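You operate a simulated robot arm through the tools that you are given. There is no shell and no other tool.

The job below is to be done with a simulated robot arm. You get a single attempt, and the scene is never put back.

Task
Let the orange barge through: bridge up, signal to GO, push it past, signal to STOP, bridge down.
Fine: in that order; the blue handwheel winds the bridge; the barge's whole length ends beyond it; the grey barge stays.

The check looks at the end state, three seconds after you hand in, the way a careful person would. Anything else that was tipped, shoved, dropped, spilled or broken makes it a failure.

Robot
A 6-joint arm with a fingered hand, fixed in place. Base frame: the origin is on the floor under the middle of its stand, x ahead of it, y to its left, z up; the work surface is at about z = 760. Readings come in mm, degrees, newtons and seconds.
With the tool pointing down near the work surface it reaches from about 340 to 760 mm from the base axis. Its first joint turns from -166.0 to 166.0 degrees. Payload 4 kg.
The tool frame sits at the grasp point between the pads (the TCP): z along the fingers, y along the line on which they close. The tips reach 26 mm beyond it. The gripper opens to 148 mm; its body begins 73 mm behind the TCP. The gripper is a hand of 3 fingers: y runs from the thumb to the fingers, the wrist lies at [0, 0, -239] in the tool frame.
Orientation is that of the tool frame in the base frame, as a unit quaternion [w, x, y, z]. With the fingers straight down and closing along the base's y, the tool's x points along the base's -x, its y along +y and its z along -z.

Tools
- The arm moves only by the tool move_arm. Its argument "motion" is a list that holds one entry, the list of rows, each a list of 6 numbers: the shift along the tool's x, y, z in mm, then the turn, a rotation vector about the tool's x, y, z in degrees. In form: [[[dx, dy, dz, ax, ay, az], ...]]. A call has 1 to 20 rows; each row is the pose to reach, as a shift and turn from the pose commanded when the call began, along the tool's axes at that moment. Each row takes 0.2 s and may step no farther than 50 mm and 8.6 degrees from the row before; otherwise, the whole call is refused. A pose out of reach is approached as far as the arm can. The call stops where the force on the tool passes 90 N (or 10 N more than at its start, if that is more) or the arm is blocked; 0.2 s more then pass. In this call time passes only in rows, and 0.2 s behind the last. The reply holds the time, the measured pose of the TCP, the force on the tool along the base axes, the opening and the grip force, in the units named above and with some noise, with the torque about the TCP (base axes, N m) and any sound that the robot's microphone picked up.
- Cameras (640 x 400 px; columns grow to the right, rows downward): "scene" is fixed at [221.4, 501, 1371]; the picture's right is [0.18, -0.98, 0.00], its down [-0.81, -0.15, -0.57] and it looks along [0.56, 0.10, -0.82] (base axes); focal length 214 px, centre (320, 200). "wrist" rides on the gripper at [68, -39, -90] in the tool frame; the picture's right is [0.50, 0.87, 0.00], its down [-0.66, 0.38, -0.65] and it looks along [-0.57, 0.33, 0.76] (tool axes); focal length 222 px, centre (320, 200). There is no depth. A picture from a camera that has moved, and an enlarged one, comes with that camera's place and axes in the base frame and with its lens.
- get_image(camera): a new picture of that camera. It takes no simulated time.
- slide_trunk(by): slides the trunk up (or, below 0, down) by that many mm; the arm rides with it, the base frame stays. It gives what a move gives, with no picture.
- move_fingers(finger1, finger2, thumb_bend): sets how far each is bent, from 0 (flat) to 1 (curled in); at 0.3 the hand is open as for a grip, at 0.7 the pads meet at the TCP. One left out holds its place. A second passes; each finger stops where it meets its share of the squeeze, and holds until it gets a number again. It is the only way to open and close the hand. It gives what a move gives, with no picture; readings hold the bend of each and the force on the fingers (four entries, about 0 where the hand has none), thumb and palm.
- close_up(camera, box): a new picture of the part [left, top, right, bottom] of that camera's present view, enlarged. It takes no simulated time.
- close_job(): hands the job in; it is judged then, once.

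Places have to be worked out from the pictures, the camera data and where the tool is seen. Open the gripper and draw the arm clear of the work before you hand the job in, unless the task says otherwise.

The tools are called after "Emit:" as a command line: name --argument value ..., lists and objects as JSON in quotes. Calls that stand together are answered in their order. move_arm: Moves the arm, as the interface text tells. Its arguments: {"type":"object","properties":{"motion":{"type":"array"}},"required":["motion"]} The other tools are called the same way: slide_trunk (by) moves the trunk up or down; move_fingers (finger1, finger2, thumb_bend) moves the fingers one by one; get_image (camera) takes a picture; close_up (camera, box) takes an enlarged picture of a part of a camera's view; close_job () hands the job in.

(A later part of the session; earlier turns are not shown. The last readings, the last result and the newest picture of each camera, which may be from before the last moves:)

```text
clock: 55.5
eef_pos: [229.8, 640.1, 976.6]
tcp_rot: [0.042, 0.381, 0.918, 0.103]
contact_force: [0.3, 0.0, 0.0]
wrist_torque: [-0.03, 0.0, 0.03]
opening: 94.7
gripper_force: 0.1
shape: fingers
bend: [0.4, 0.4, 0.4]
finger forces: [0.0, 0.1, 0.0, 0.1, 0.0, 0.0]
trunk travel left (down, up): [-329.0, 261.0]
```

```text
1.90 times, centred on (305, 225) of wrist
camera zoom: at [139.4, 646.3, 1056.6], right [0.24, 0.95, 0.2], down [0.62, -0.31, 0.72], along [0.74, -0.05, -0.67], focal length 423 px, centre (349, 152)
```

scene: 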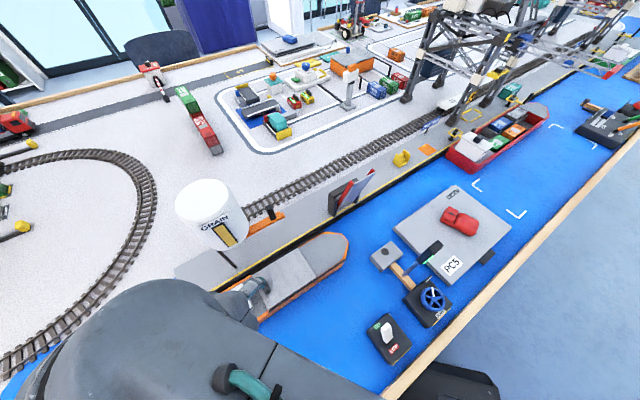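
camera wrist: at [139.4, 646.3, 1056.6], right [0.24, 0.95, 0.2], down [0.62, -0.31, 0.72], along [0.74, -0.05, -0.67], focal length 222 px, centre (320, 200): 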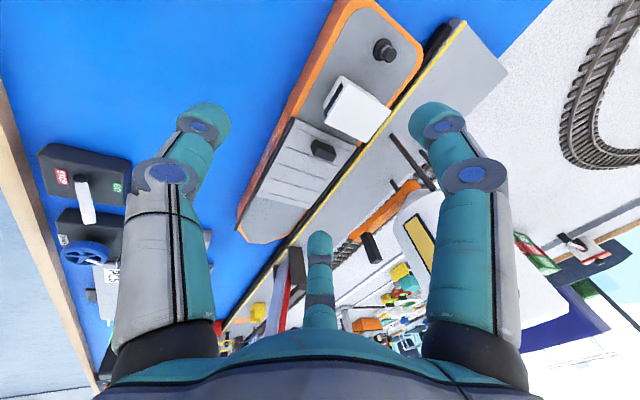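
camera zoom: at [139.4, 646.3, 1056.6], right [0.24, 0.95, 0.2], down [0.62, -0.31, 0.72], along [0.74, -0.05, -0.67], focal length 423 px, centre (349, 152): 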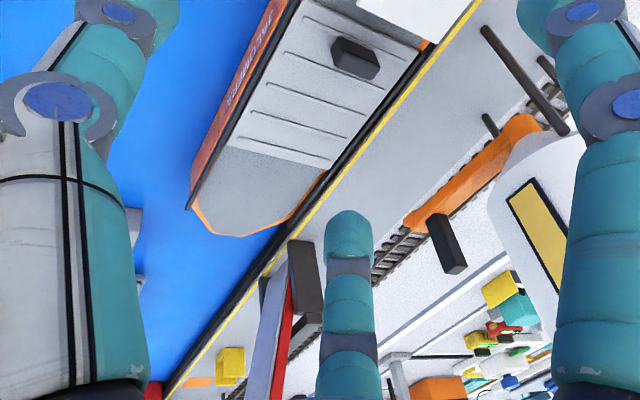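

The roof is at z≈826 but the cabin is only about 20 mm tall, so caging it would put the palm into the raised bridge. The transom (s≈-381, z 765–806) is a better place: thumb and finger2 as two points side by side, pushing straight along the canal with the hand leaning back. I move behind the stern, staying high.

Emit:
move_fingers --finger1 0.62 --finger2 0.52 --thumb_bend 0.52

Emit:
move_arm --motion '[[[25.6, 10.9, 12.3, -1.17, -0.31, -5.99], [51.1, 21.8, 24.6, -2.34, -0.63, -11.99], [76.7, 32.8, 37, -3.52, -0.94, -17.98], [102.2, 43.7, 49.3, -4.69, -1.26, -23.98], [127.8, 54.6, 61.6, -5.86, -1.57, -29.97]]]'

Emit:
get_image --camera "wrist"

Emit:
get_image --camera "scene"

```text
clock: 56.5
eef_pos: [228.8, 639.6, 976.4]
tcp_rot: [0.043, 0.38, 0.918, 0.105]
contact_force: [-0.2, 0.2, 0.7]
wrist_torque: [0.03, 0.0, 0.0]
opening: 40.7
gripper_force: 0.1
shape: fingers
bend: [0.62, 0.52, 0.52]
finger forces: [0.0, 0.0, 0.1, 0.1, 0.0, 0.0]
trunk travel left (down, up): [-329.0, 261.0]
```

```text
clock: 57.8
eef_pos: [184.6, 702.6, 920.4]
tcp_rot: [0.098, 0.137, 0.977, 0.131]
contact_force: [-0.4, 0.2, -0.3]
wrist_torque: [-0.04, -0.05, -0.02]
opening: 40.5
gripper_force: 0.0
shape: fingers
bend: [0.62, 0.52, 0.52]
finger forces: [0.0, 0.0, 0.0, 0.0, 0.0, 0.0]
out of reach, approached as far as the arm can: row 2, 3, 4, 5
trunk travel left (down, up): [-329.0, 261.0]
```

```text
taken
camera wrist: at [90.3, 665.9, 986.0], right [-0.26, 0.95, 0.17], down [0.56, 0.01, 0.83], along [0.79, 0.31, -0.54], focal length 222 px, centre (320, 200)
```

wrist: 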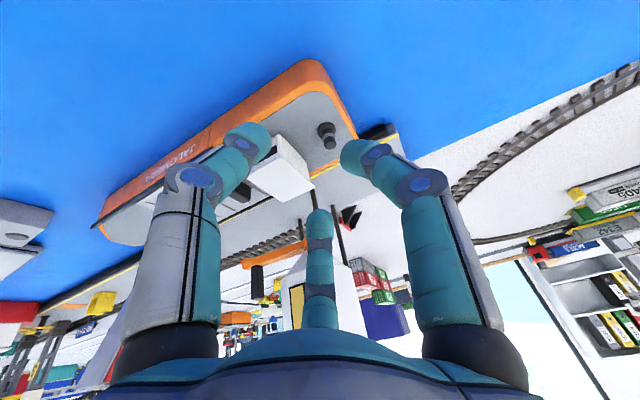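

```text
taken
```

scene: 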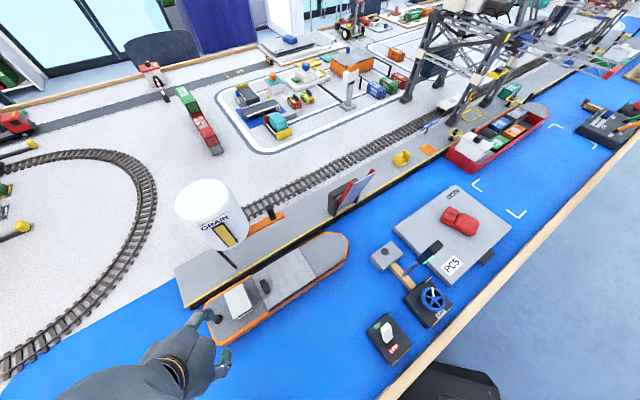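

At this trunk height the stern is beyond the arm's reach, since the shoulder sits too low. I raise the trunk 230 mm so the shoulder is level with the wrist, then reach out again.

Emit:
slide_trunk --by 230

```text
clock: 60.2
eef_pos: [185.4, 703.4, 1150.7]
tcp_rot: [0.098, 0.139, 0.977, 0.13]
contact_force: [0.2, 0.5, -0.5]
wrist_torque: [-0.03, -0.04, 0.01]
opening: 40.8
gripper_force: 0.1
shape: fingers
bend: [0.62, 0.52, 0.52]
finger forces: [0.0, 0.0, 0.0, 0.1, 0.1, 0.0]
trunk travel left (down, up): [-559.0, 31.0]
```

The trunk is up. Now I reach down and out to hover behind the stern, aiming for (187, 778, 900).

Emit:
move_arm --motion '[[[6.7, -12.2, 41.1, 0, 0, 0], [13.5, -24.4, 82.1, 0, 0, 0], [20.2, -36.6, 123.2, 0, 0, 0], [30, -27.5, 156, 0, 0, 0], [39.7, -18.4, 188.8, 0, 0, 0], [49.5, -9.3, 221.6, 0, 0, 0], [59.3, -0.2, 254.4, 0, 0, 0]]]'

Emit:
get_image --camera "wrist"

Emit:
get_image --camera "scene"

```text
clock: 61.8
eef_pos: [180.9, 759.5, 900.5]
tcp_rot: [0.097, 0.138, 0.977, 0.131]
contact_force: [0.1, 0.2, -0.7]
wrist_torque: [0.03, 0.03, 0.01]
opening: 40.6
gripper_force: 0.0
shape: fingers
bend: [0.62, 0.52, 0.52]
finger forces: [0.0, 0.1, 0.0, 0.1, 0.0, 0.0]
out of reach, approached as far as the arm can: row 7
trunk travel left (down, up): [-559.0, 31.0]
```

```text
taken
camera wrist: at [86.7, 722.1, 966.1], right [-0.26, 0.95, 0.17], down [0.56, 0.01, 0.83], along [0.79, 0.31, -0.54], focal length 222 px, centre (320, 200)
```

wrist: 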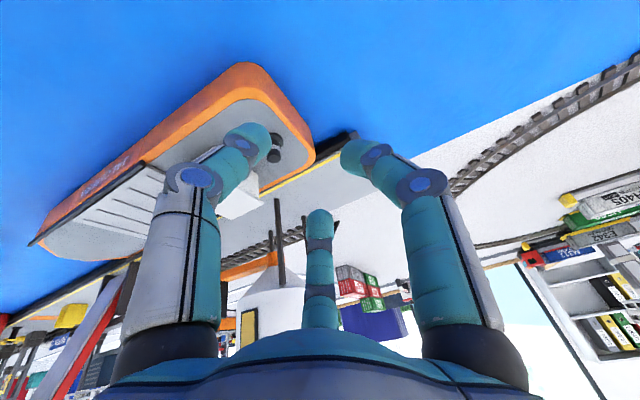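

```text
taken
```

scene: 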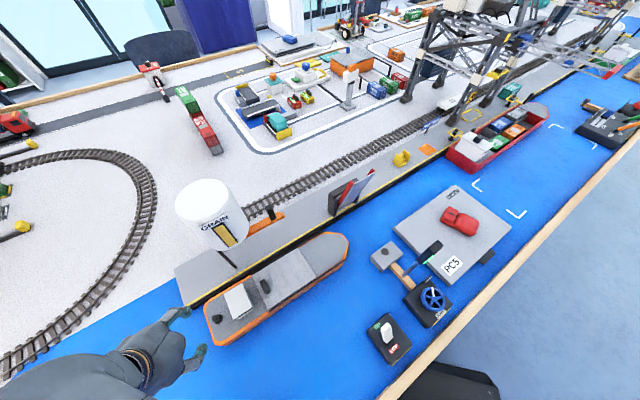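

The limit is about 716 mm at the wrist, so I need the hand to lean more directly back at the robot. I tilt to about 25° towards the base and come to just behind the transom, still above it.

Emit:
move_arm --motion '[[[-0.8, 5.5, 12.3, -4.27, 4.65, 1.03], [-1.7, 11.1, 24.7, -8.55, 9.31, 2.06]]]'

Emit:
get_image --camera "wrist"

Emit:
close_up --camera "scene" --box '[80, 250, 300, 400]'

```text
clock: 62.4
eef_pos: [193.7, 793.7, 880.6]
tcp_rot: [0.025, 0.137, 0.967, 0.214]
contact_force: [-0.3, 0.2, 0.4]
wrist_torque: [-0.03, -0.03, 0.02]
opening: 40.2
gripper_force: 0.1
shape: fingers
bend: [0.62, 0.52, 0.52]
finger forces: [0.0, 0.1, 0.1, 0.0, 0.1, 0.1]
out of reach, approached as far as the arm can: row 1, 2
trunk travel left (down, up): [-559.0, 31.0]
```

```text
taken
camera wrist: at [109.0, 741.0, 947.2], right [-0.26, 0.89, 0.37], down [0.66, -0.12, 0.75], along [0.71, 0.44, -0.55], focal length 222 px, centre (320, 200)
```

wrist: 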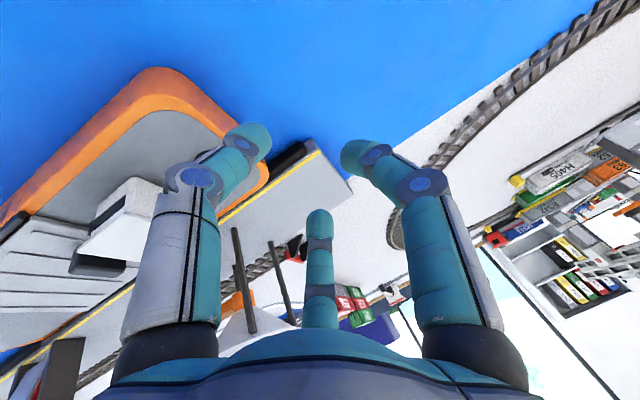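

```text
2.67 times, centred on (190, 325) of scene
camera zoom: at [221.4, 501.0, 1371.0], right [0.18, -0.98, 0.0], down [-0.81, -0.15, -0.57], along [0.56, 0.1, -0.82], focal length 572 px, centre (667, -133)
```

zoom: 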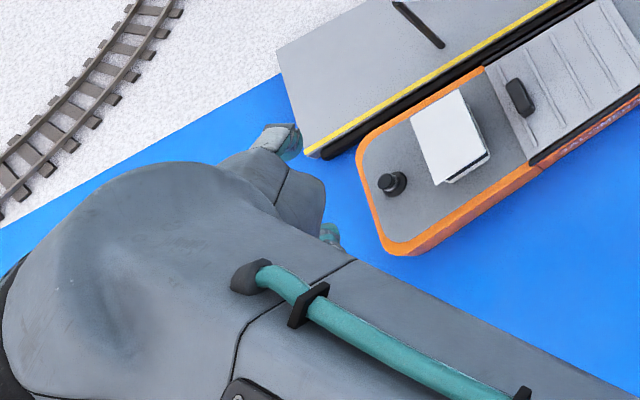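

The hand is a bit further out than planned, at (194, 794), because the commanded pose carried over. I pull back to just behind the transom at s≈-410 and z 850, and look before going lower.

Emit:
move_arm --motion '[[[2, -21, 7, 0, 0, 0], [4, -41.8, 14.3, 0, 0, 0]]]'

Emit:
get_image --camera "wrist"

Emit:
close_up --camera "scene" --box '[120, 250, 300, 400]'

```text
clock: 63.0
eef_pos: [184.3, 792.5, 846.3]
tcp_rot: [0.026, 0.137, 0.967, 0.214]
contact_force: [0.3, -0.6, 1.5]
wrist_torque: [-0.03, -0.02, 0.0]
opening: 40.4
gripper_force: 0.1
shape: fingers
bend: [0.62, 0.52, 0.52]
finger forces: [0.0, 0.0, 0.0, 0.0, 0.0, 0.0]
out of reach, approached as far as the arm can: row 1, 2
trunk travel left (down, up): [-559.0, 31.0]
```

```text
taken
camera wrist: at [99.1, 740.4, 914.5], right [-0.26, 0.89, 0.37], down [0.65, -0.12, 0.75], along [0.71, 0.44, -0.55], focal length 222 px, centre (320, 200)
```

wrist: 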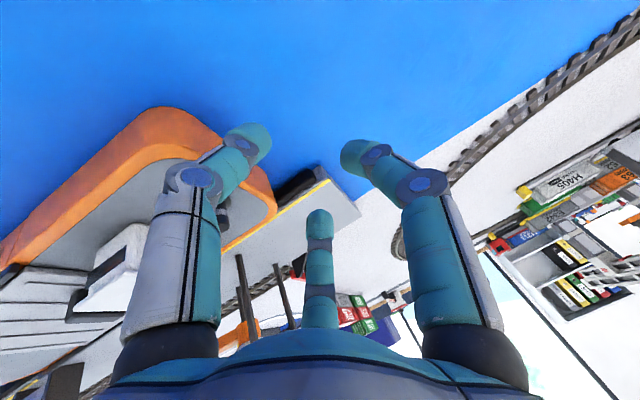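

```text
2.67 times, centred on (210, 325) of scene
camera zoom: at [221.4, 501.0, 1371.0], right [0.18, -0.98, 0.0], down [-0.81, -0.15, -0.57], along [0.56, 0.1, -0.82], focal length 572 px, centre (613, -133)
```

zoom: 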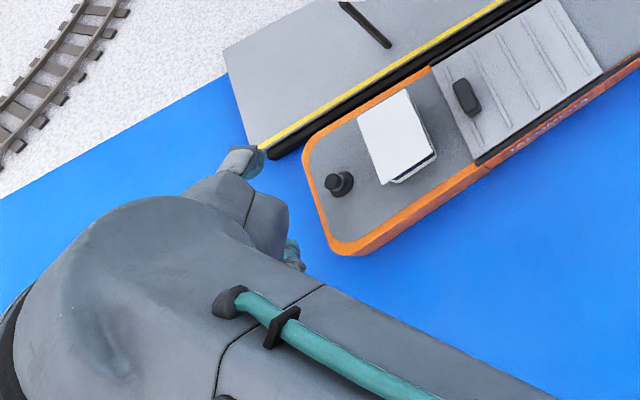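

The arm stopped short in y, probably because it is nearly straight. I test with a small move back towards the robot to see how the arm responds.

Emit:
move_arm --motion '[[[-2, -6.5, -3, 0, 0, 0], [-4.1, -13.1, -6.1, 0, 0, 0]]]'

```text
clock: 63.6
eef_pos: [185.3, 777.1, 848.7]
tcp_rot: [0.026, 0.136, 0.966, 0.218]
contact_force: [0.5, -0.1, -0.1]
wrist_torque: [-0.02, -0.03, -0.02]
opening: 40.4
gripper_force: 0.0
shape: fingers
bend: [0.62, 0.52, 0.52]
finger forces: [0.0, 0.0, 0.1, 0.1, 0.0, 0.1]
out of reach, approached as far as the arm can: row 1
trunk travel left (down, up): [-559.0, 31.0]
```

That works, and the commanded pose matches the measured one again. I continue to (184.5, 764, 835) just behind the transom.

Emit:
move_arm --motion '[[[-1.5, -8.5, 3.6, 0, 0, 0], [-2.9, -17, 7.2, 0, 0, 0]]]'

Emit:
get_image --camera "wrist"

Emit:
close_up --camera "scene" --box '[120, 250, 300, 400]'

```text
clock: 64.2
eef_pos: [184.4, 765.2, 833.3]
tcp_rot: [0.026, 0.136, 0.967, 0.216]
contact_force: [-0.2, 0.2, -0.6]
wrist_torque: [-0.01, -0.01, 0.01]
opening: 40.1
gripper_force: 0.1
shape: fingers
bend: [0.62, 0.52, 0.52]
finger forces: [0.0, 0.1, 0.0, 0.0, 0.0, 0.1]
trunk travel left (down, up): [-559.0, 31.0]
```

```text
taken
camera wrist: at [98.9, 712.1, 900.9], right [-0.26, 0.89, 0.37], down [0.65, -0.12, 0.75], along [0.71, 0.44, -0.55], focal length 222 px, centre (320, 200)
```

wrist: 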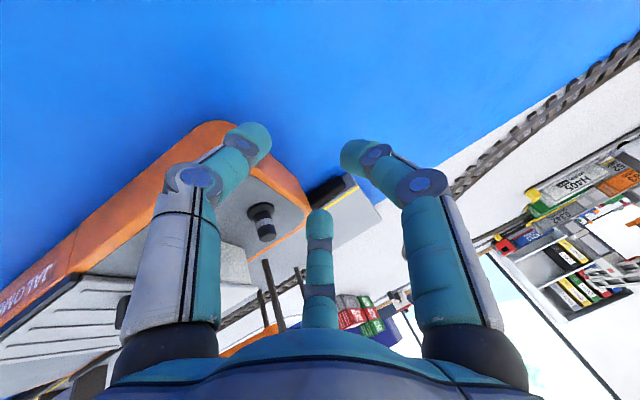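

```text
2.67 times, centred on (210, 325) of scene
camera zoom: at [221.4, 501.0, 1371.0], right [0.18, -0.98, 0.0], down [-0.81, -0.15, -0.57], along [0.56, 0.1, -0.82], focal length 572 px, centre (613, -133)
```

zoom: 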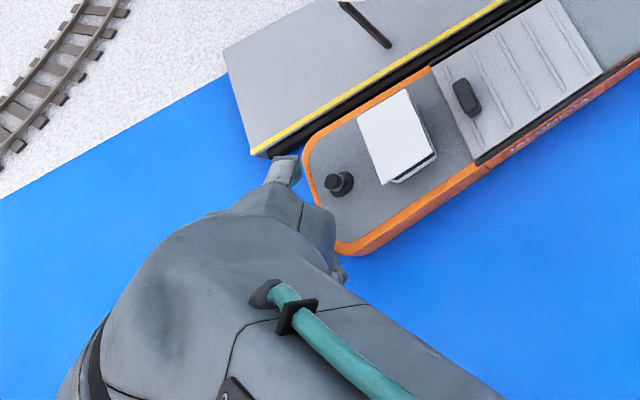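

The thumb (n≈660) and finger2 (n≈707) are lined up behind the transom. I lower 18 mm so both tips come below the rim, then look again.

Emit:
move_arm --motion '[[[-0.1, -3.8, 8.3, 0, 0, 0], [-0.2, -7.7, 16.6, 0, 0, 0]]]'

Emit:
get_image --camera "wrist"

Emit:
close_up --camera "scene" --box '[180, 270, 260, 360]'

```text
clock: 64.8
eef_pos: [184.9, 766.2, 815.4]
tcp_rot: [0.026, 0.136, 0.966, 0.217]
contact_force: [-0.4, 0.9, 0.5]
wrist_torque: [0.03, 0.03, 0.02]
opening: 40.7
gripper_force: 0.2
shape: fingers
bend: [0.62, 0.52, 0.52]
finger forces: [0.1, 0.8, 0.1, 0.0, 0.1, 0.1]
trunk travel left (down, up): [-559.0, 31.0]
```

```text
taken
camera wrist: at [99.2, 712.4, 882.4], right [-0.26, 0.89, 0.37], down [0.65, -0.12, 0.75], along [0.71, 0.44, -0.55], focal length 222 px, centre (320, 200)
```

wrist: 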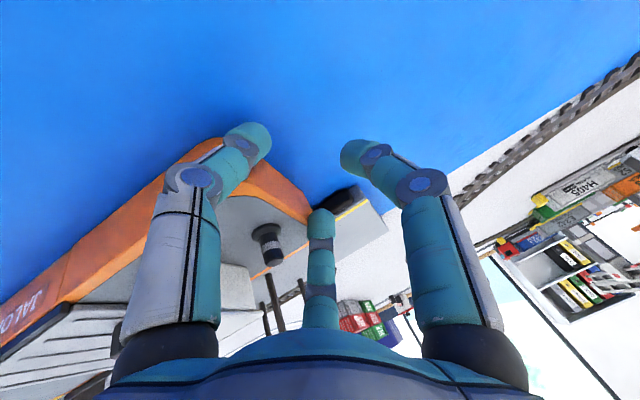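

```text
4.44 times, centred on (220, 315) of scene
camera zoom: at [221.4, 501.0, 1371.0], right [0.18, -0.98, 0.0], down [-0.81, -0.15, -0.57], along [0.56, 0.1, -0.82], focal length 953 px, centre (764, -311)
```

zoom: 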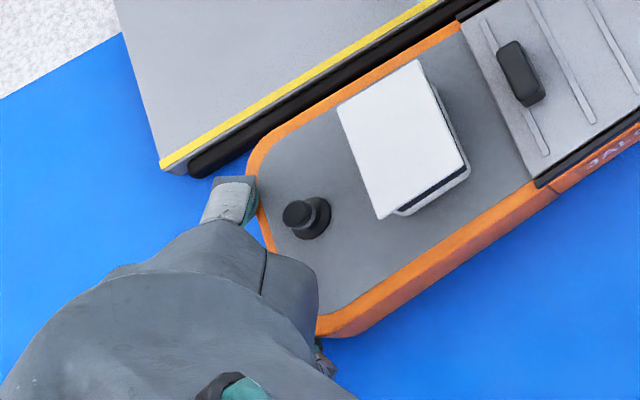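

Finger2 touches the transom but the thumb's knuckle would ride on the rounded hull corner, which could yaw the barge. A better hold is to hook the transom from above: two fingers behind it and the thumb curled up out of the way. I lift, turn the hand 60° and come over the stern deck.

Emit:
move_arm --motion '[[[0.4, 15.8, -34, 0, 0, 0], [0.8, 31.6, -68.1, 0, 0, 0], [-6.4, 28, -69.9, 1.4, -0.23, -7.68], [-13.5, 24.3, -71.7, 2.8, -0.45, -15.35], [-20.7, 20.7, -73.4, 4.2, -0.68, -23.03], [-27.8, 17, -75.2, 5.6, -0.91, -30.7], [-35, 13.4, -77, 7, -1.13, -38.38], [-42.1, 9.7, -78.8, 8.4, -1.36, -46.05], [-49.3, 6.1, -80.6, 9.8, -1.58, -53.73], [-56.4, 2.4, -82.3, 11.2, -1.81, -61.4]]]'

Emit:
move_fingers --finger1 0.46 --finger2 0.46 --thumb_bend 1.0

Emit:
get_image --camera "wrist"

Emit:
close_up --camera "scene" --box '[120, 220, 340, 400]'

```text
clock: 67.0
eef_pos: [229.1, 718.3, 890.0]
tcp_rot: [0.135, -0.37, 0.916, 0.079]
contact_force: [-0.2, 1.2, 0.1]
wrist_torque: [-0.01, 0.01, 0.02]
opening: 40.7
gripper_force: 0.1
shape: fingers
bend: [0.62, 0.52, 0.52]
finger forces: [0.0, 0.0, 0.1, 0.0, 0.1, 0.0]
trunk travel left (down, up): [-559.0, 31.0]
```

```text
clock: 68.0
eef_pos: [230.7, 717.9, 890.4]
tcp_rot: [0.133, -0.371, 0.916, 0.079]
contact_force: [0.2, -0.4, -0.1]
wrist_torque: [0.0, -0.01, 0.01]
opening: 53.1
gripper_force: 0.1
shape: fingers
bend: [0.46, 0.46, 1.0]
finger forces: [0.1, 0.0, 0.0, 0.0, 0.0, 0.0]
trunk travel left (down, up): [-559.0, 31.0]
```

```text
taken
camera wrist: at [193.5, 623.2, 955.4], right [-0.95, 0.29, -0.11], down [0.07, 0.54, 0.84], along [0.3, 0.79, -0.53], focal length 222 px, centre (320, 200)
```

wrist: 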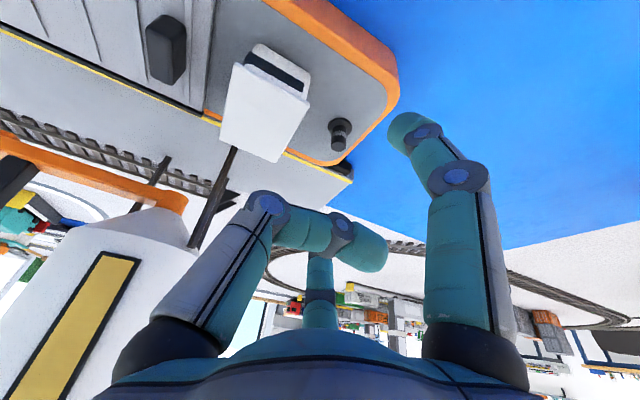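

```text
2.22 times, centred on (230, 310) of scene
camera zoom: at [221.4, 501.0, 1371.0], right [0.18, -0.98, 0.0], down [-0.81, -0.15, -0.57], along [0.56, 0.1, -0.82], focal length 477 px, centre (520, -44)
```

zoom: 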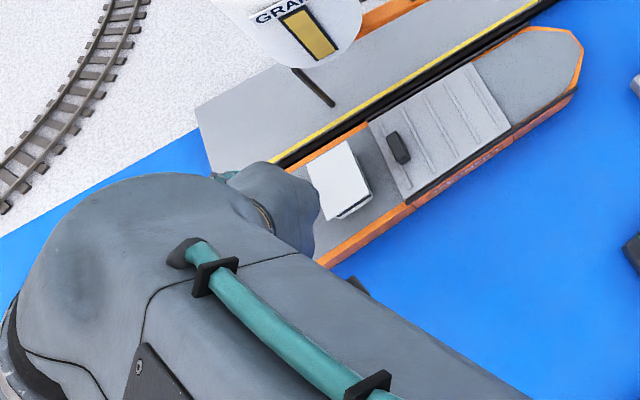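

The hand is over the stern now, with the thumb curled up. I zoom in to measure the bollard, rim and transom heights before I lower the two hooking fingers.

Emit:
close_up --camera "wrist" --box '[200, 20, 440, 200]'

```text
2.22 times, centred on (320, 110) of wrist
camera zoom: at [193.5, 623.2, 955.4], right [-0.95, 0.29, -0.11], down [0.07, 0.54, 0.84], along [0.3, 0.79, -0.53], focal length 494 px, centre (320, 400)
```

zoom: 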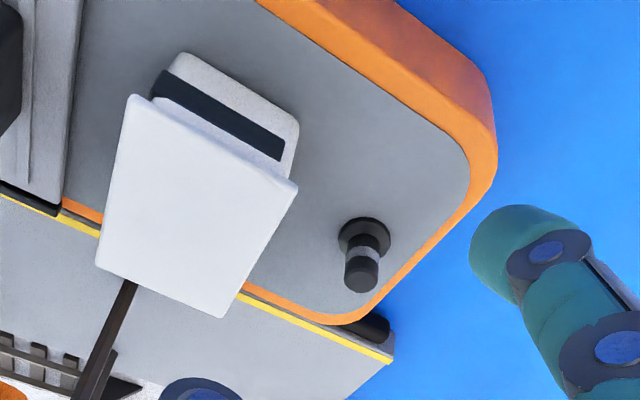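

Deck z≈800, bollard top ≈825, transom at s≈-382. I shift aft so both fingers are behind the transom, then lower to TCP z≈816.

Emit:
move_arm --motion '[[[0.7, 28, 1.1, 0, 0, 0], [8.2, 27, 24.6, 0, 0, 0], [15.7, 25.8, 48, 0, 0, 0], [23.2, 24.6, 71.5, 0, 0, 0]]]'

Emit:
get_image --camera "wrist"

Emit:
get_image --camera "scene"

```text
clock: 69.0
eef_pos: [210.3, 738.6, 815.7]
tcp_rot: [0.134, -0.369, 0.916, 0.08]
contact_force: [0.2, -0.1, 0.6]
wrist_torque: [-0.02, -0.01, -0.02]
opening: 53.2
gripper_force: 0.1
shape: fingers
bend: [0.46, 0.46, 1.0]
finger forces: [0.0, 0.1, 0.0, 0.1, 0.0, 0.0]
trunk travel left (down, up): [-559.0, 31.0]
```

```text
taken
camera wrist: at [173.5, 643.5, 880.8], right [-0.95, 0.29, -0.11], down [0.07, 0.54, 0.84], along [0.3, 0.79, -0.53], focal length 222 px, centre (320, 200)
```

wrist: 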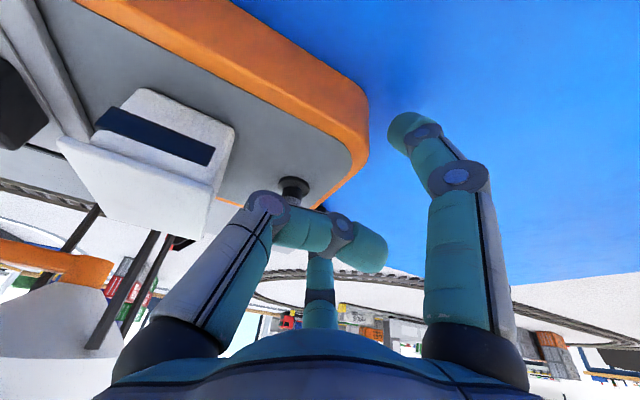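

```text
taken
```

scene: 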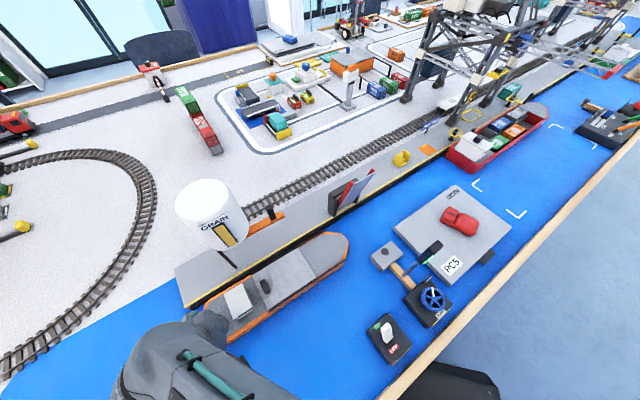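

Both fingers are behind the transom without contact. I narrow them slightly, shift 7 mm towards the quay so they bear on the flat part of the transom, and ease forward to find contact.

Emit:
move_fingers --finger1 0.5 --finger2 0.5

Emit:
move_arm --motion '[[[-6.7, 0.1, 2.1, 0, 0, 0], [-6.8, -2.9, 2.0, 0, 0, 0], [-6.8, -5.9, 1.9, 0, 0, 0], [-6.9, -8.9, 1.7, 0, 0, 0]]]'

Emit:
get_image --camera "wrist"

```text
clock: 70.0
eef_pos: [210.5, 738.8, 816.1]
tcp_rot: [0.134, -0.37, 0.916, 0.079]
contact_force: [0.1, 0.2, -0.5]
wrist_torque: [0.02, 0.01, 0.0]
opening: 49.6
gripper_force: 0.1
shape: fingers
bend: [0.5, 0.5, 1.0]
finger forces: [0.0, 0.0, 0.1, 0.0, 0.1, 0.1]
trunk travel left (down, up): [-559.0, 31.0]
```

```text
clock: 71.0
eef_pos: [222.8, 735.4, 816.3]
tcp_rot: [0.134, -0.37, 0.916, 0.079]
contact_force: [-2.7, 1.8, 1.3]
wrist_torque: [0.08, 0.05, 0.02]
opening: 49.5
gripper_force: 1.9
shape: fingers
bend: [0.49, 0.49, 1.0]
finger forces: [2.0, 1.5, 0.1, 0.0, 0.0, 0.0]
trunk travel left (down, up): [-559.0, 31.0]
```

```text
taken
camera wrist: at [184.6, 641.8, 881.3], right [-0.95, 0.29, -0.11], down [0.07, 0.54, 0.84], along [0.3, 0.79, -0.53], focal length 222 px, centre (320, 200)
```

wrist: 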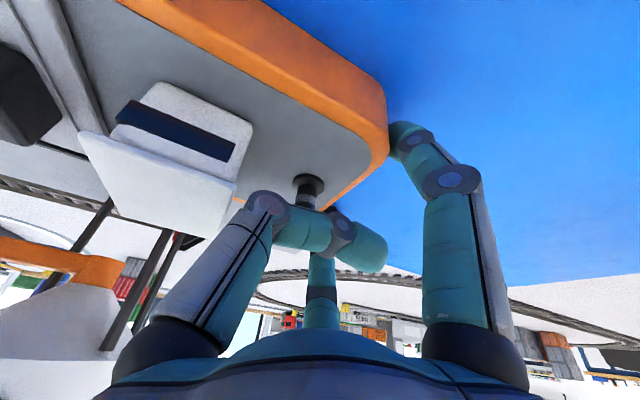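

Both fingers bear evenly on the transom (2.0 N and 1.5 N). I push straight along the canal for 60 mm, slowly, then check forces and alignment.

Emit:
move_arm --motion '[[[-0.1, -4, -0.2, 0, 0, 0], [-0.2, -9, -0.4, 0, 0, 0], [-0.3, -15, -0.6, 0, 0, 0], [-0.5, -21, -0.8, 0, 0, 0], [-0.6, -27, -1.1, 0, 0, 0], [-0.8, -33, -1.3, 0, 0, 0], [-0.9, -39, -1.6, 0, 0, 0], [-1.1, -45, -1.8, 0, 0, 0], [-1.2, -50, -2.0, 0, 0, 0], [-1.3, -55, -2.2, 0, 0, 0], [-1.4, -58, -2.3, 0, 0, 0], [-1.4, -60, -2.4, 0, 0, 0]]]'

Emit:
get_image --camera "wrist"

Emit:
get_image --camera "scene"

```text
clock: 73.6
eef_pos: [264.8, 693.7, 817.5]
tcp_rot: [0.133, -0.37, 0.916, 0.079]
contact_force: [-2.3, 1.9, 2.4]
wrist_torque: [0.2, 0.08, 0.02]
opening: 49.9
gripper_force: 2.7
shape: fingers
bend: [0.48, 0.49, 1.0]
finger forces: [2.3, 2.4, 0.0, 0.1, 0.1, 0.0]
trunk travel left (down, up): [-559.0, 31.0]
```

```text
taken
camera wrist: at [227.2, 599.0, 881.7], right [-0.95, 0.29, -0.11], down [0.07, 0.54, 0.84], along [0.3, 0.79, -0.53], focal length 222 px, centre (320, 200)
```

wrist: 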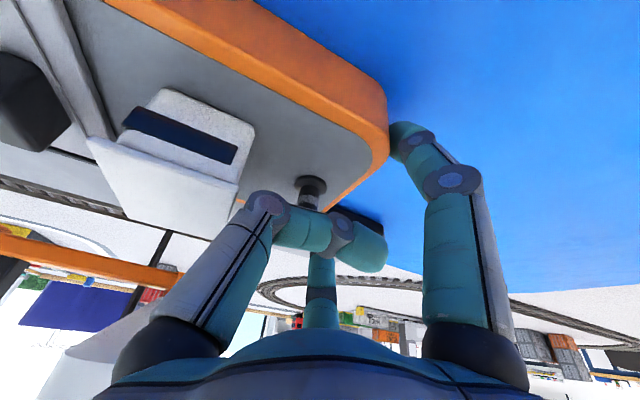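

```text
taken
```

scene: 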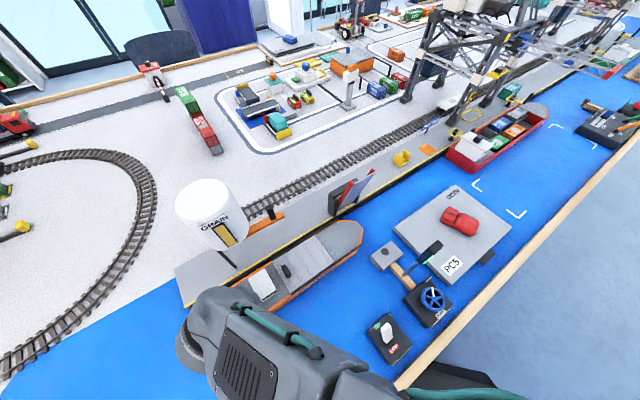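

The barge follows straight, with even forces of 2.3 and 2.4 N. I check its angle against the quay before continuing.

Emit:
close_up --camera "scene" --box '[220, 170, 420, 310]'

```text
2.86 times, centred on (320, 240) of scene
camera zoom: at [221.4, 501.0, 1371.0], right [0.18, -0.98, 0.0], down [-0.81, -0.15, -0.57], along [0.56, 0.1, -0.82], focal length 613 px, centre (320, 86)
```

zoom: 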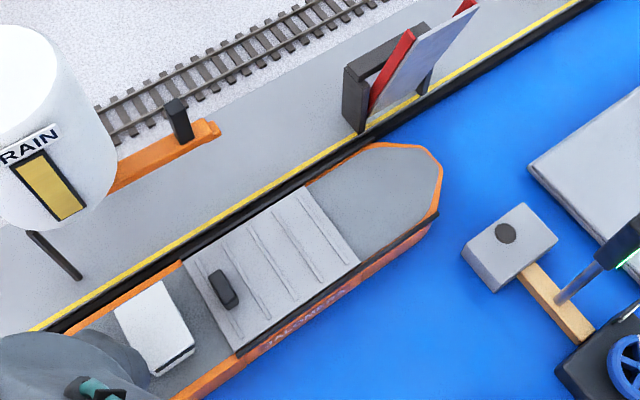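

The barge is parallel to the quay, with its near edge at n≈640 and the grey barge's edge at ≈631. I push another 70 mm, so the bow arrives at the grey barge's corner, then check the gap.

Emit:
move_arm --motion '[[[-0.1, -4, -0.2, 0, 0, 0], [-0.2, -9, -0.4, 0, 0, 0], [-0.4, -15, -0.6, 0, 0, 0], [-0.5, -21, -0.8, 0, 0, 0], [-0.6, -27, -1.1, 0, 0, 0], [-0.8, -33, -1.3, 0, 0, 0], [-0.9, -39, -1.6, 0, 0, 0], [-1.1, -45, -1.8, 0, 0, 0], [-1.2, -51, -2.0, 0, 0, 0], [-1.4, -57, -2.3, 0, 0, 0], [-1.5, -62, -2.5, 0, 0, 0], [-1.6, -66, -2.7, 0, 0, 0], [-1.7, -69, -2.8, 0, 0, 0], [-1.7, -70, -2.8, 0, 0, 0]]]'

Emit:
close_up --camera "scene" --box '[260, 150, 480, 300]'

Emit:
get_image --camera "wrist"

```text
clock: 76.6
eef_pos: [313.6, 644.5, 816.6]
tcp_rot: [0.134, -0.371, 0.916, 0.079]
contact_force: [-2.5, 3.0, 2.8]
wrist_torque: [0.19, 0.0, -0.07]
opening: 50.1
gripper_force: 3.0
shape: fingers
bend: [0.48, 0.49, 1.0]
finger forces: [3.0, 2.9, 0.1, 0.1, 0.1, 0.0]
trunk travel left (down, up): [-559.0, 31.0]
```

```text
2.67 times, centred on (370, 225) of scene
camera zoom: at [221.4, 501.0, 1371.0], right [0.18, -0.98, 0.0], down [-0.81, -0.15, -0.57], along [0.56, 0.1, -0.82], focal length 572 px, centre (187, 133)
```

zoom: 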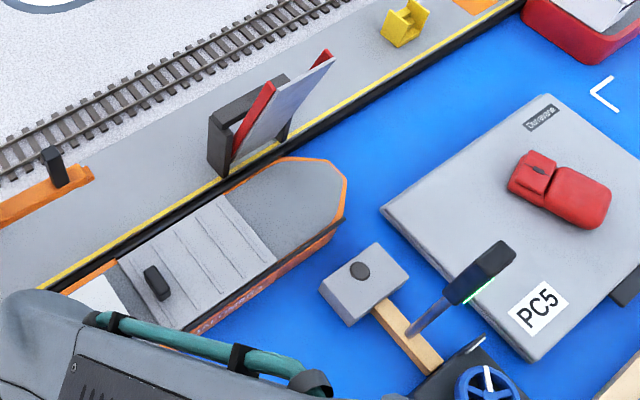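

```text
taken
camera wrist: at [277.1, 549.6, 882.0], right [-0.95, 0.29, -0.11], down [0.07, 0.54, 0.84], along [0.3, 0.79, -0.53], focal length 222 px, centre (320, 200)
```

wrist: 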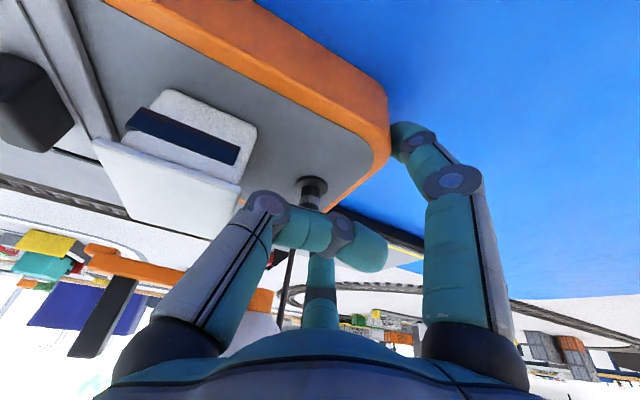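

The bow is now under the raised bridge, close to the grey barge's corner. I zoom in to judge that gap precisely.

Emit:
close_up --camera "scene" --box '[330, 180, 430, 260]'

Emit:
close_up --camera "scene" --box '[370, 130, 520, 240]'

```text
5.00 times, centred on (380, 220) of scene
camera zoom: at [221.4, 501.0, 1371.0], right [0.18, -0.98, 0.0], down [-0.81, -0.15, -0.57], along [0.56, 0.1, -0.82], focal length 1072 px, centre (20, 100)
```

zoom: 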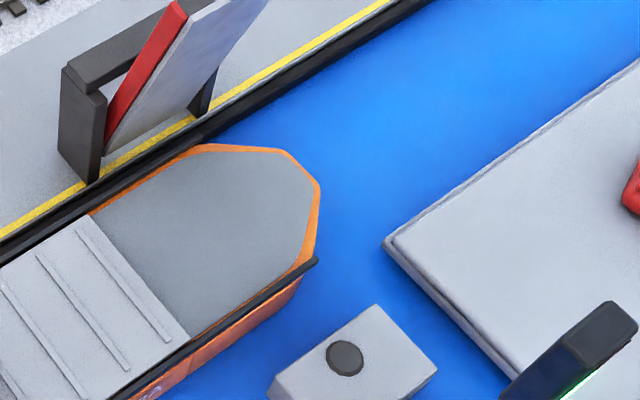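

```text
3.64 times, centred on (445, 185) of scene
camera zoom: at [221.4, 501.0, 1371.0], right [0.18, -0.98, 0.0], down [-0.81, -0.15, -0.57], along [0.56, 0.1, -0.82], focal length 780 px, centre (-134, 254)
```

zoom: 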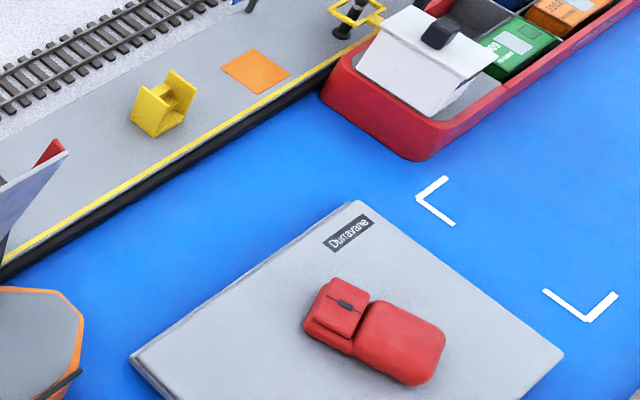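

I measure about 4–5 mm between the barge's side and the grey barge, against 9–13 mm on the quay side. Over the next 60 mm I steer a few mm towards the quay by pushing at a slight angle, well inside the two-finger support.

Emit:
move_arm --motion '[[[-0.3, -3, -0.1, 0, 0, 0], [-0.7, -7, -0.1, 0, 0, 0], [-1.1, -12, -0.2, 0, 0, 0], [-1.6, -17, -0.3, 0, 0, 0], [-2.1, -22, -0.4, 0, 0, 0], [-2.6, -27, -0.5, 0, 0, 0], [-3.0, -32, -0.5, 0, 0, 0], [-3.5, -37, -0.6, 0, 0, 0], [-4.0, -42, -0.7, 0, 0, 0], [-4.5, -47, -0.8, 0, 0, 0], [-4.9, -52, -0.9, 0, 0, 0], [-5.3, -56, -0.9, 0, 0, 0], [-5.6, -59, -1.0, 0, 0, 0], [-5.7, -60, -1.0, 0, 0, 0]]]'

Emit:
close_up --camera "scene" --box '[330, 160, 430, 240]'

Emit:
get_image --camera "scene"

```text
clock: 79.6
eef_pos: [359.6, 603.7, 817.2]
tcp_rot: [0.134, -0.371, 0.916, 0.08]
contact_force: [-3.5, 2.9, 6.5]
wrist_torque: [0.37, 0.01, 0.0]
opening: 50.0
gripper_force: 4.4
shape: fingers
bend: [0.48, 0.48, 1.0]
finger forces: [3.7, 5.4, 0.0, 0.0, 0.7, 0.0]
trunk travel left (down, up): [-559.0, 31.0]
```

```text
5.00 times, centred on (380, 200) of scene
camera zoom: at [221.4, 501.0, 1371.0], right [0.18, -0.98, 0.0], down [-0.81, -0.15, -0.57], along [0.56, 0.1, -0.82], focal length 1072 px, centre (20, 200)
```

zoom: 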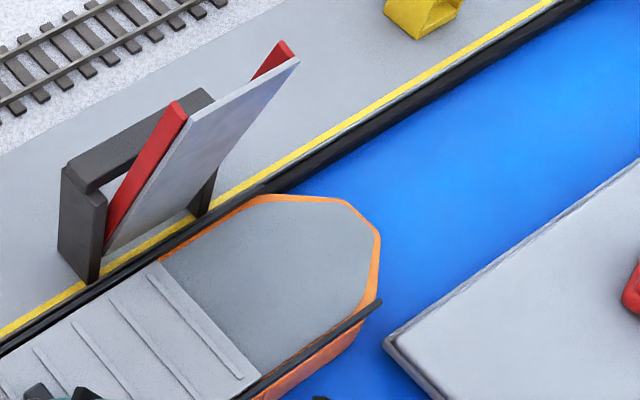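

```text
taken
```

scene: 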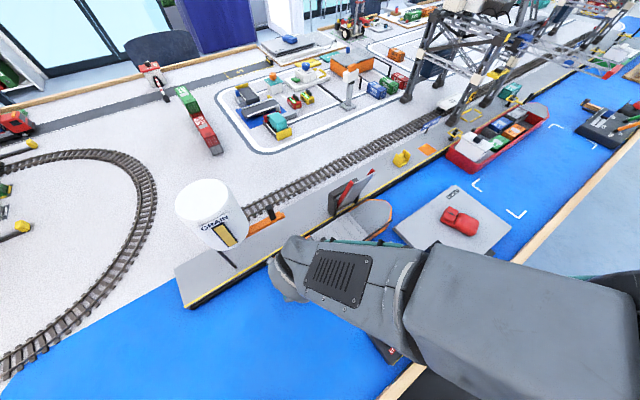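

The bow has moved nicely towards the quay, with about 10 mm clear of the grey barge. There is a new upward force of 6.5 N on the hand, so I check for thumb contact with the bollard.

Emit:
get_image --camera "wrist"

Emit:
close_up --camera "wrist" --box '[220, 110, 460, 300]'

```text
taken
camera wrist: at [322.5, 509.8, 881.7], right [-0.95, 0.29, -0.11], down [0.07, 0.54, 0.84], along [0.3, 0.79, -0.53], focal length 222 px, centre (320, 200)
```

wrist: 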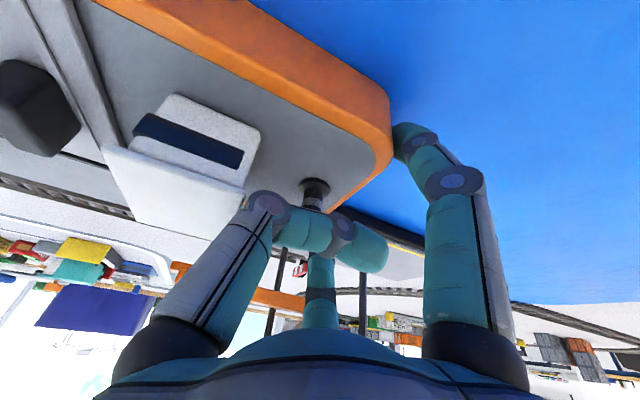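

```text
2.11 times, centred on (340, 205) of wrist
camera zoom: at [322.5, 509.8, 881.7], right [-0.95, 0.29, -0.11], down [0.07, 0.54, 0.84], along [0.3, 0.79, -0.53], focal length 468 px, centre (278, 190)
```

zoom: 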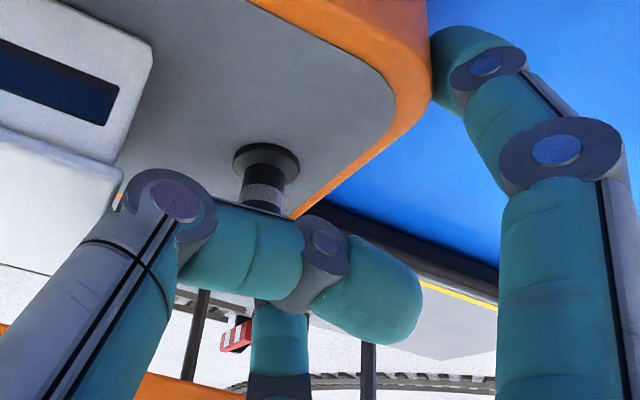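

The thumb link lies close over the bollard. I raise the hand 3 mm to relieve the vertical load and see how the forces respond.

Emit:
move_arm --motion '[[[-0.9, 0.1, -2.9, 0, 0, 0]]]'

```text
clock: 80.0
eef_pos: [360.2, 603.5, 819.1]
tcp_rot: [0.133, -0.369, 0.916, 0.078]
contact_force: [-1.9, 1.6, 0.0]
wrist_torque: [0.11, 0.01, -0.07]
opening: 50.6
gripper_force: 0.8
shape: fingers
bend: [0.48, 0.49, 1.0]
finger forces: [2.3, 0.3, 0.0, 0.1, 0.0, 0.0]
trunk travel left (down, up): [-559.0, 31.0]
```

Finger2's force matched the vertical load, so it was resting on the rim rather than bearing on the transom. That explains the slight yaw. Gripping the stern bollard (about s=-170, n=693, z 801–825) with three fingertips and a 28° lean gives better control. I back off, lift, turn the hand and hover over the bollard.

Emit:
move_arm --motion '[[[0.1, 3.5, 0.2, 0, 0, 0], [-10, 4, -33, 0, 0, 0], [-20, 4, -64, 0, 0, 0], [-20.3, 3.7, -64.4, -0.43, -1.29, 7.41], [-20.6, 3.3, -64.8, -0.85, -2.58, 14.83], [-20.9, 3, -65.3, -1.28, -3.86, 22.24], [-21.2, 2.6, -65.7, -1.7, -5.15, 29.65], [-21.6, 2.2, -66.1, -2.13, -6.44, 37.06], [-21.9, 1.9, -66.5, -2.55, -7.73, 44.48], [-22.2, 1.5, -67, -2.98, -9.01, 51.89], [-22.5, 1.2, -67.4, -3.4, -10.3, 59.3]]]'

Emit:
move_fingers --finger1 0.48 --finger2 0.48 --thumb_bend 0.48

Emit:
get_image --camera "wrist"

Emit:
get_image --camera "scene"

```text
clock: 82.4
eef_pos: [361.8, 603.6, 890.9]
tcp_rot: [0.145, 0.135, 0.961, 0.193]
contact_force: [-0.3, -0.2, 0.0]
wrist_torque: [0.02, 0.0, 0.02]
opening: 49.6
gripper_force: 0.1
shape: fingers
bend: [0.5, 0.5, 1.0]
finger forces: [0.0, 0.1, 0.0, 0.0, 0.0, 0.0]
trunk travel left (down, up): [-559.0, 31.0]
```

```text
clock: 83.4
eef_pos: [360.5, 603.1, 892.5]
tcp_rot: [0.144, 0.135, 0.961, 0.193]
contact_force: [-0.2, 0.3, -0.3]
wrist_torque: [0.02, 0.0, 0.02]
opening: 68.1
gripper_force: 0.1
shape: fingers
bend: [0.48, 0.48, 0.48]
finger forces: [0.1, 0.0, 0.0, 0.0, 0.0, 0.1]
trunk travel left (down, up): [-559.0, 31.0]
```

```text
taken
camera wrist: at [261.1, 560.0, 940.6], right [-0.28, 0.93, 0.24], down [0.47, -0.09, 0.88], along [0.84, 0.36, -0.41], focal length 222 px, centre (320, 200)
```

wrist: 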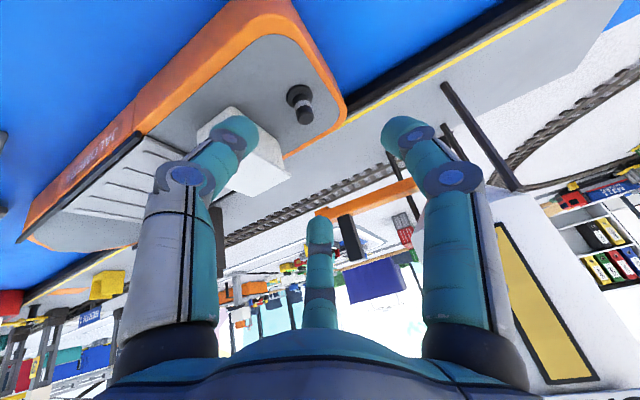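

```text
taken
```

scene: 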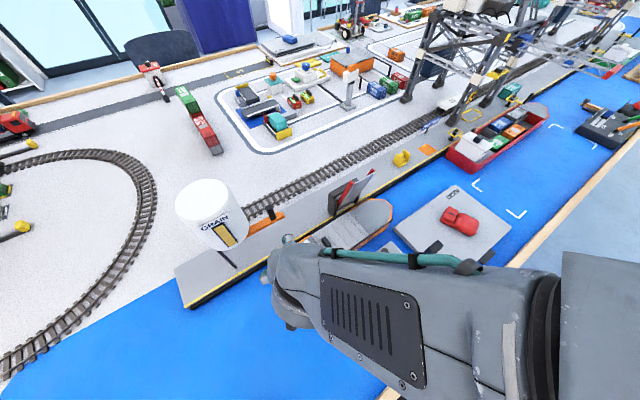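

I'm over the stern with the hand leaning back 28°. I zoom in to fix the bollard's exact position.

Emit:
close_up --camera "wrist" --box '[230, 40, 370, 160]'

```text
3.33 times, centred on (300, 100) of wrist
camera zoom: at [261.1, 560.0, 940.6], right [-0.28, 0.93, 0.24], down [0.47, -0.09, 0.88], along [0.84, 0.36, -0.41], focal length 740 px, centre (387, 533)
```

zoom: 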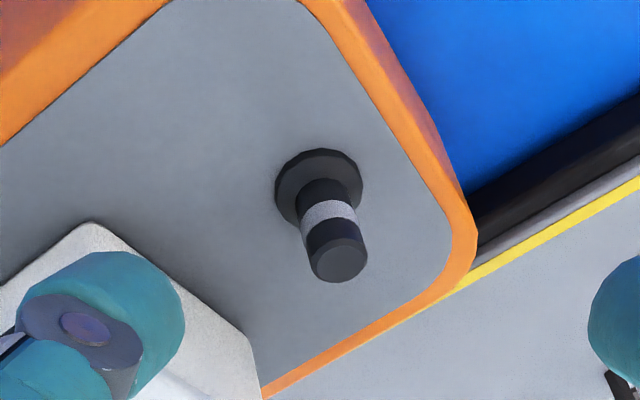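

The bollard is a Ø12 mm post at (368, 612), z 800–825. I lower towards it with the digits open, stopping at z≈848 to check.

Emit:
move_arm --motion '[[[5, -8, 20, 0, 0, 0], [9.8, -15.5, 39, 0, 0, 0]]]'

Emit:
get_image --camera "wrist"

Emit:
close_up --camera "wrist" --box '[190, 60, 450, 260]'

```text
clock: 84.0
eef_pos: [362.8, 605.9, 850.6]
tcp_rot: [0.145, 0.135, 0.961, 0.195]
contact_force: [-2.1, -4.4, 18.1]
wrist_torque: [-0.8, 0.16, -0.04]
opening: 65.0
gripper_force: 9.1
shape: fingers
bend: [0.48, 0.48, 0.49]
finger forces: [0.1, 0.1, 0.0, 0.0, 18.0, 0.0]
trunk travel left (down, up): [-559.0, 31.0]
```

```text
taken
camera wrist: at [261.7, 562.0, 899.8], right [-0.28, 0.93, 0.24], down [0.46, -0.09, 0.88], along [0.84, 0.36, -0.4], focal length 222 px, centre (320, 200)
```

wrist: 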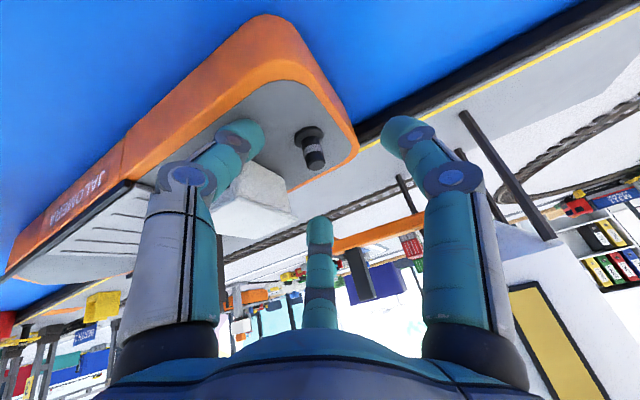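

```text
2.00 times, centred on (320, 160) of wrist
camera zoom: at [261.7, 562.0, 899.8], right [-0.28, 0.93, 0.24], down [0.46, -0.09, 0.88], along [0.84, 0.36, -0.4], focal length 444 px, centre (320, 280)
```

zoom: 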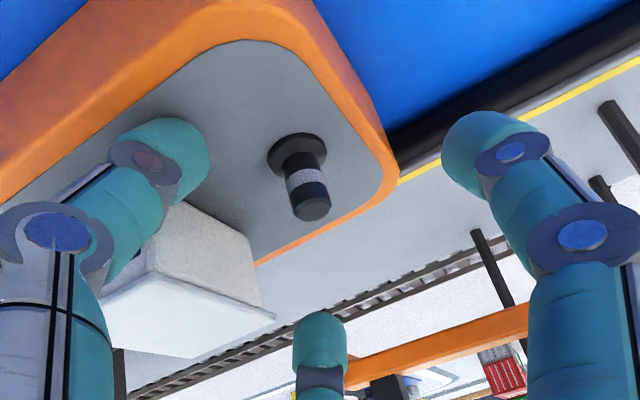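

The low-side thumb touched the deck early (18 N). I lift 12 mm, close the digits part-way so their tips sit at similar heights, and try again.

Emit:
move_arm --motion '[[[-2.7, 4.9, -10.6, 0, 0, 0]]]'

Emit:
move_fingers --finger1 0.57 --finger2 0.54 --thumb_bend 0.6

Emit:
close_up --camera "wrist" --box '[190, 60, 450, 260]'

Emit:
close_up --camera "scene" --box '[260, 170, 460, 310]'

```text
clock: 84.4
eef_pos: [362.4, 605.3, 858.4]
tcp_rot: [0.144, 0.136, 0.961, 0.192]
contact_force: [-0.1, 0.5, 0.3]
wrist_torque: [0.03, -0.02, -0.05]
opening: 68.1
gripper_force: 0.1
shape: fingers
bend: [0.48, 0.48, 0.48]
finger forces: [0.1, 0.1, 0.0, 0.0, 0.0, 0.1]
trunk travel left (down, up): [-559.0, 31.0]
```

```text
clock: 85.4
eef_pos: [363.3, 606.4, 859.1]
tcp_rot: [0.145, 0.136, 0.961, 0.191]
contact_force: [0.4, -0.4, 0.0]
wrist_torque: [0.0, 0.01, 0.01]
opening: 36.7
gripper_force: 0.0
shape: fingers
bend: [0.56, 0.54, 0.6]
finger forces: [0.1, 0.0, 0.0, 0.0, 0.0, 0.0]
trunk travel left (down, up): [-559.0, 31.0]
```

```text
2.00 times, centred on (320, 160) of wrist
camera zoom: at [261.9, 562.3, 909.0], right [-0.28, 0.93, 0.24], down [0.47, -0.09, 0.88], along [0.84, 0.36, -0.41], focal length 444 px, centre (320, 280)
```

zoom: 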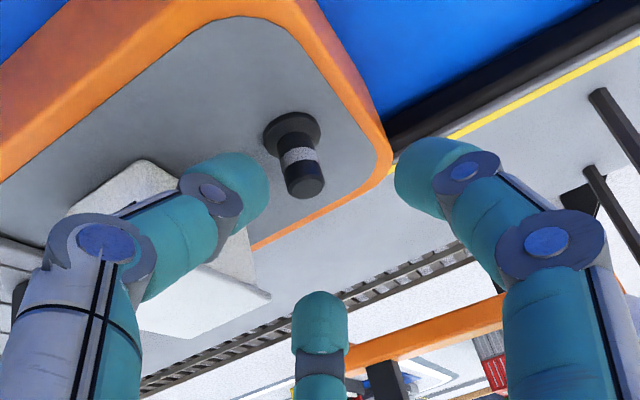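

```text
2.86 times, centred on (360, 240) of scene
camera zoom: at [221.4, 501.0, 1371.0], right [0.18, -0.98, 0.0], down [-0.81, -0.15, -0.57], along [0.56, 0.1, -0.82], focal length 613 px, centre (206, 86)
```

zoom: 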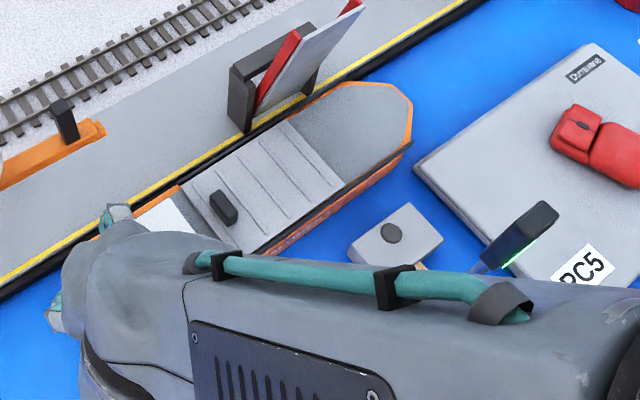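

The barge hasn't moved. With the digits part-closed, I lower another 21 mm onto the bollard.

Emit:
move_arm --motion '[[[3.2, -5.1, 8.7, 0, 0, 0], [6.4, -10.3, 17.4, 0, 0, 0]]]'

Emit:
close_up --camera "wrist" --box '[190, 60, 450, 260]'

```text
clock: 86.0
eef_pos: [360.4, 604.6, 839.5]
tcp_rot: [0.145, 0.135, 0.961, 0.193]
contact_force: [-0.8, -1.4, 5.5]
wrist_torque: [-0.13, -0.01, 0.02]
opening: 34.4
gripper_force: 3.2
shape: fingers
bend: [0.56, 0.54, 0.61]
finger forces: [0.0, 0.0, 0.0, 0.1, 6.1, 0.0]
trunk travel left (down, up): [-559.0, 31.0]
```

```text
2.00 times, centred on (320, 160) of wrist
camera zoom: at [259.4, 560.9, 888.9], right [-0.28, 0.93, 0.24], down [0.46, -0.09, 0.88], along [0.84, 0.36, -0.41], focal length 444 px, centre (320, 280)
```

zoom: 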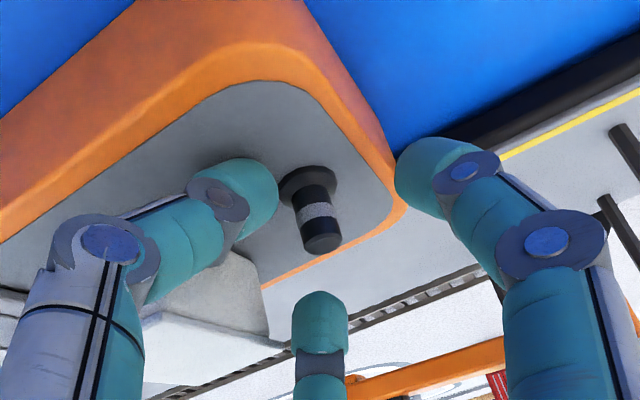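

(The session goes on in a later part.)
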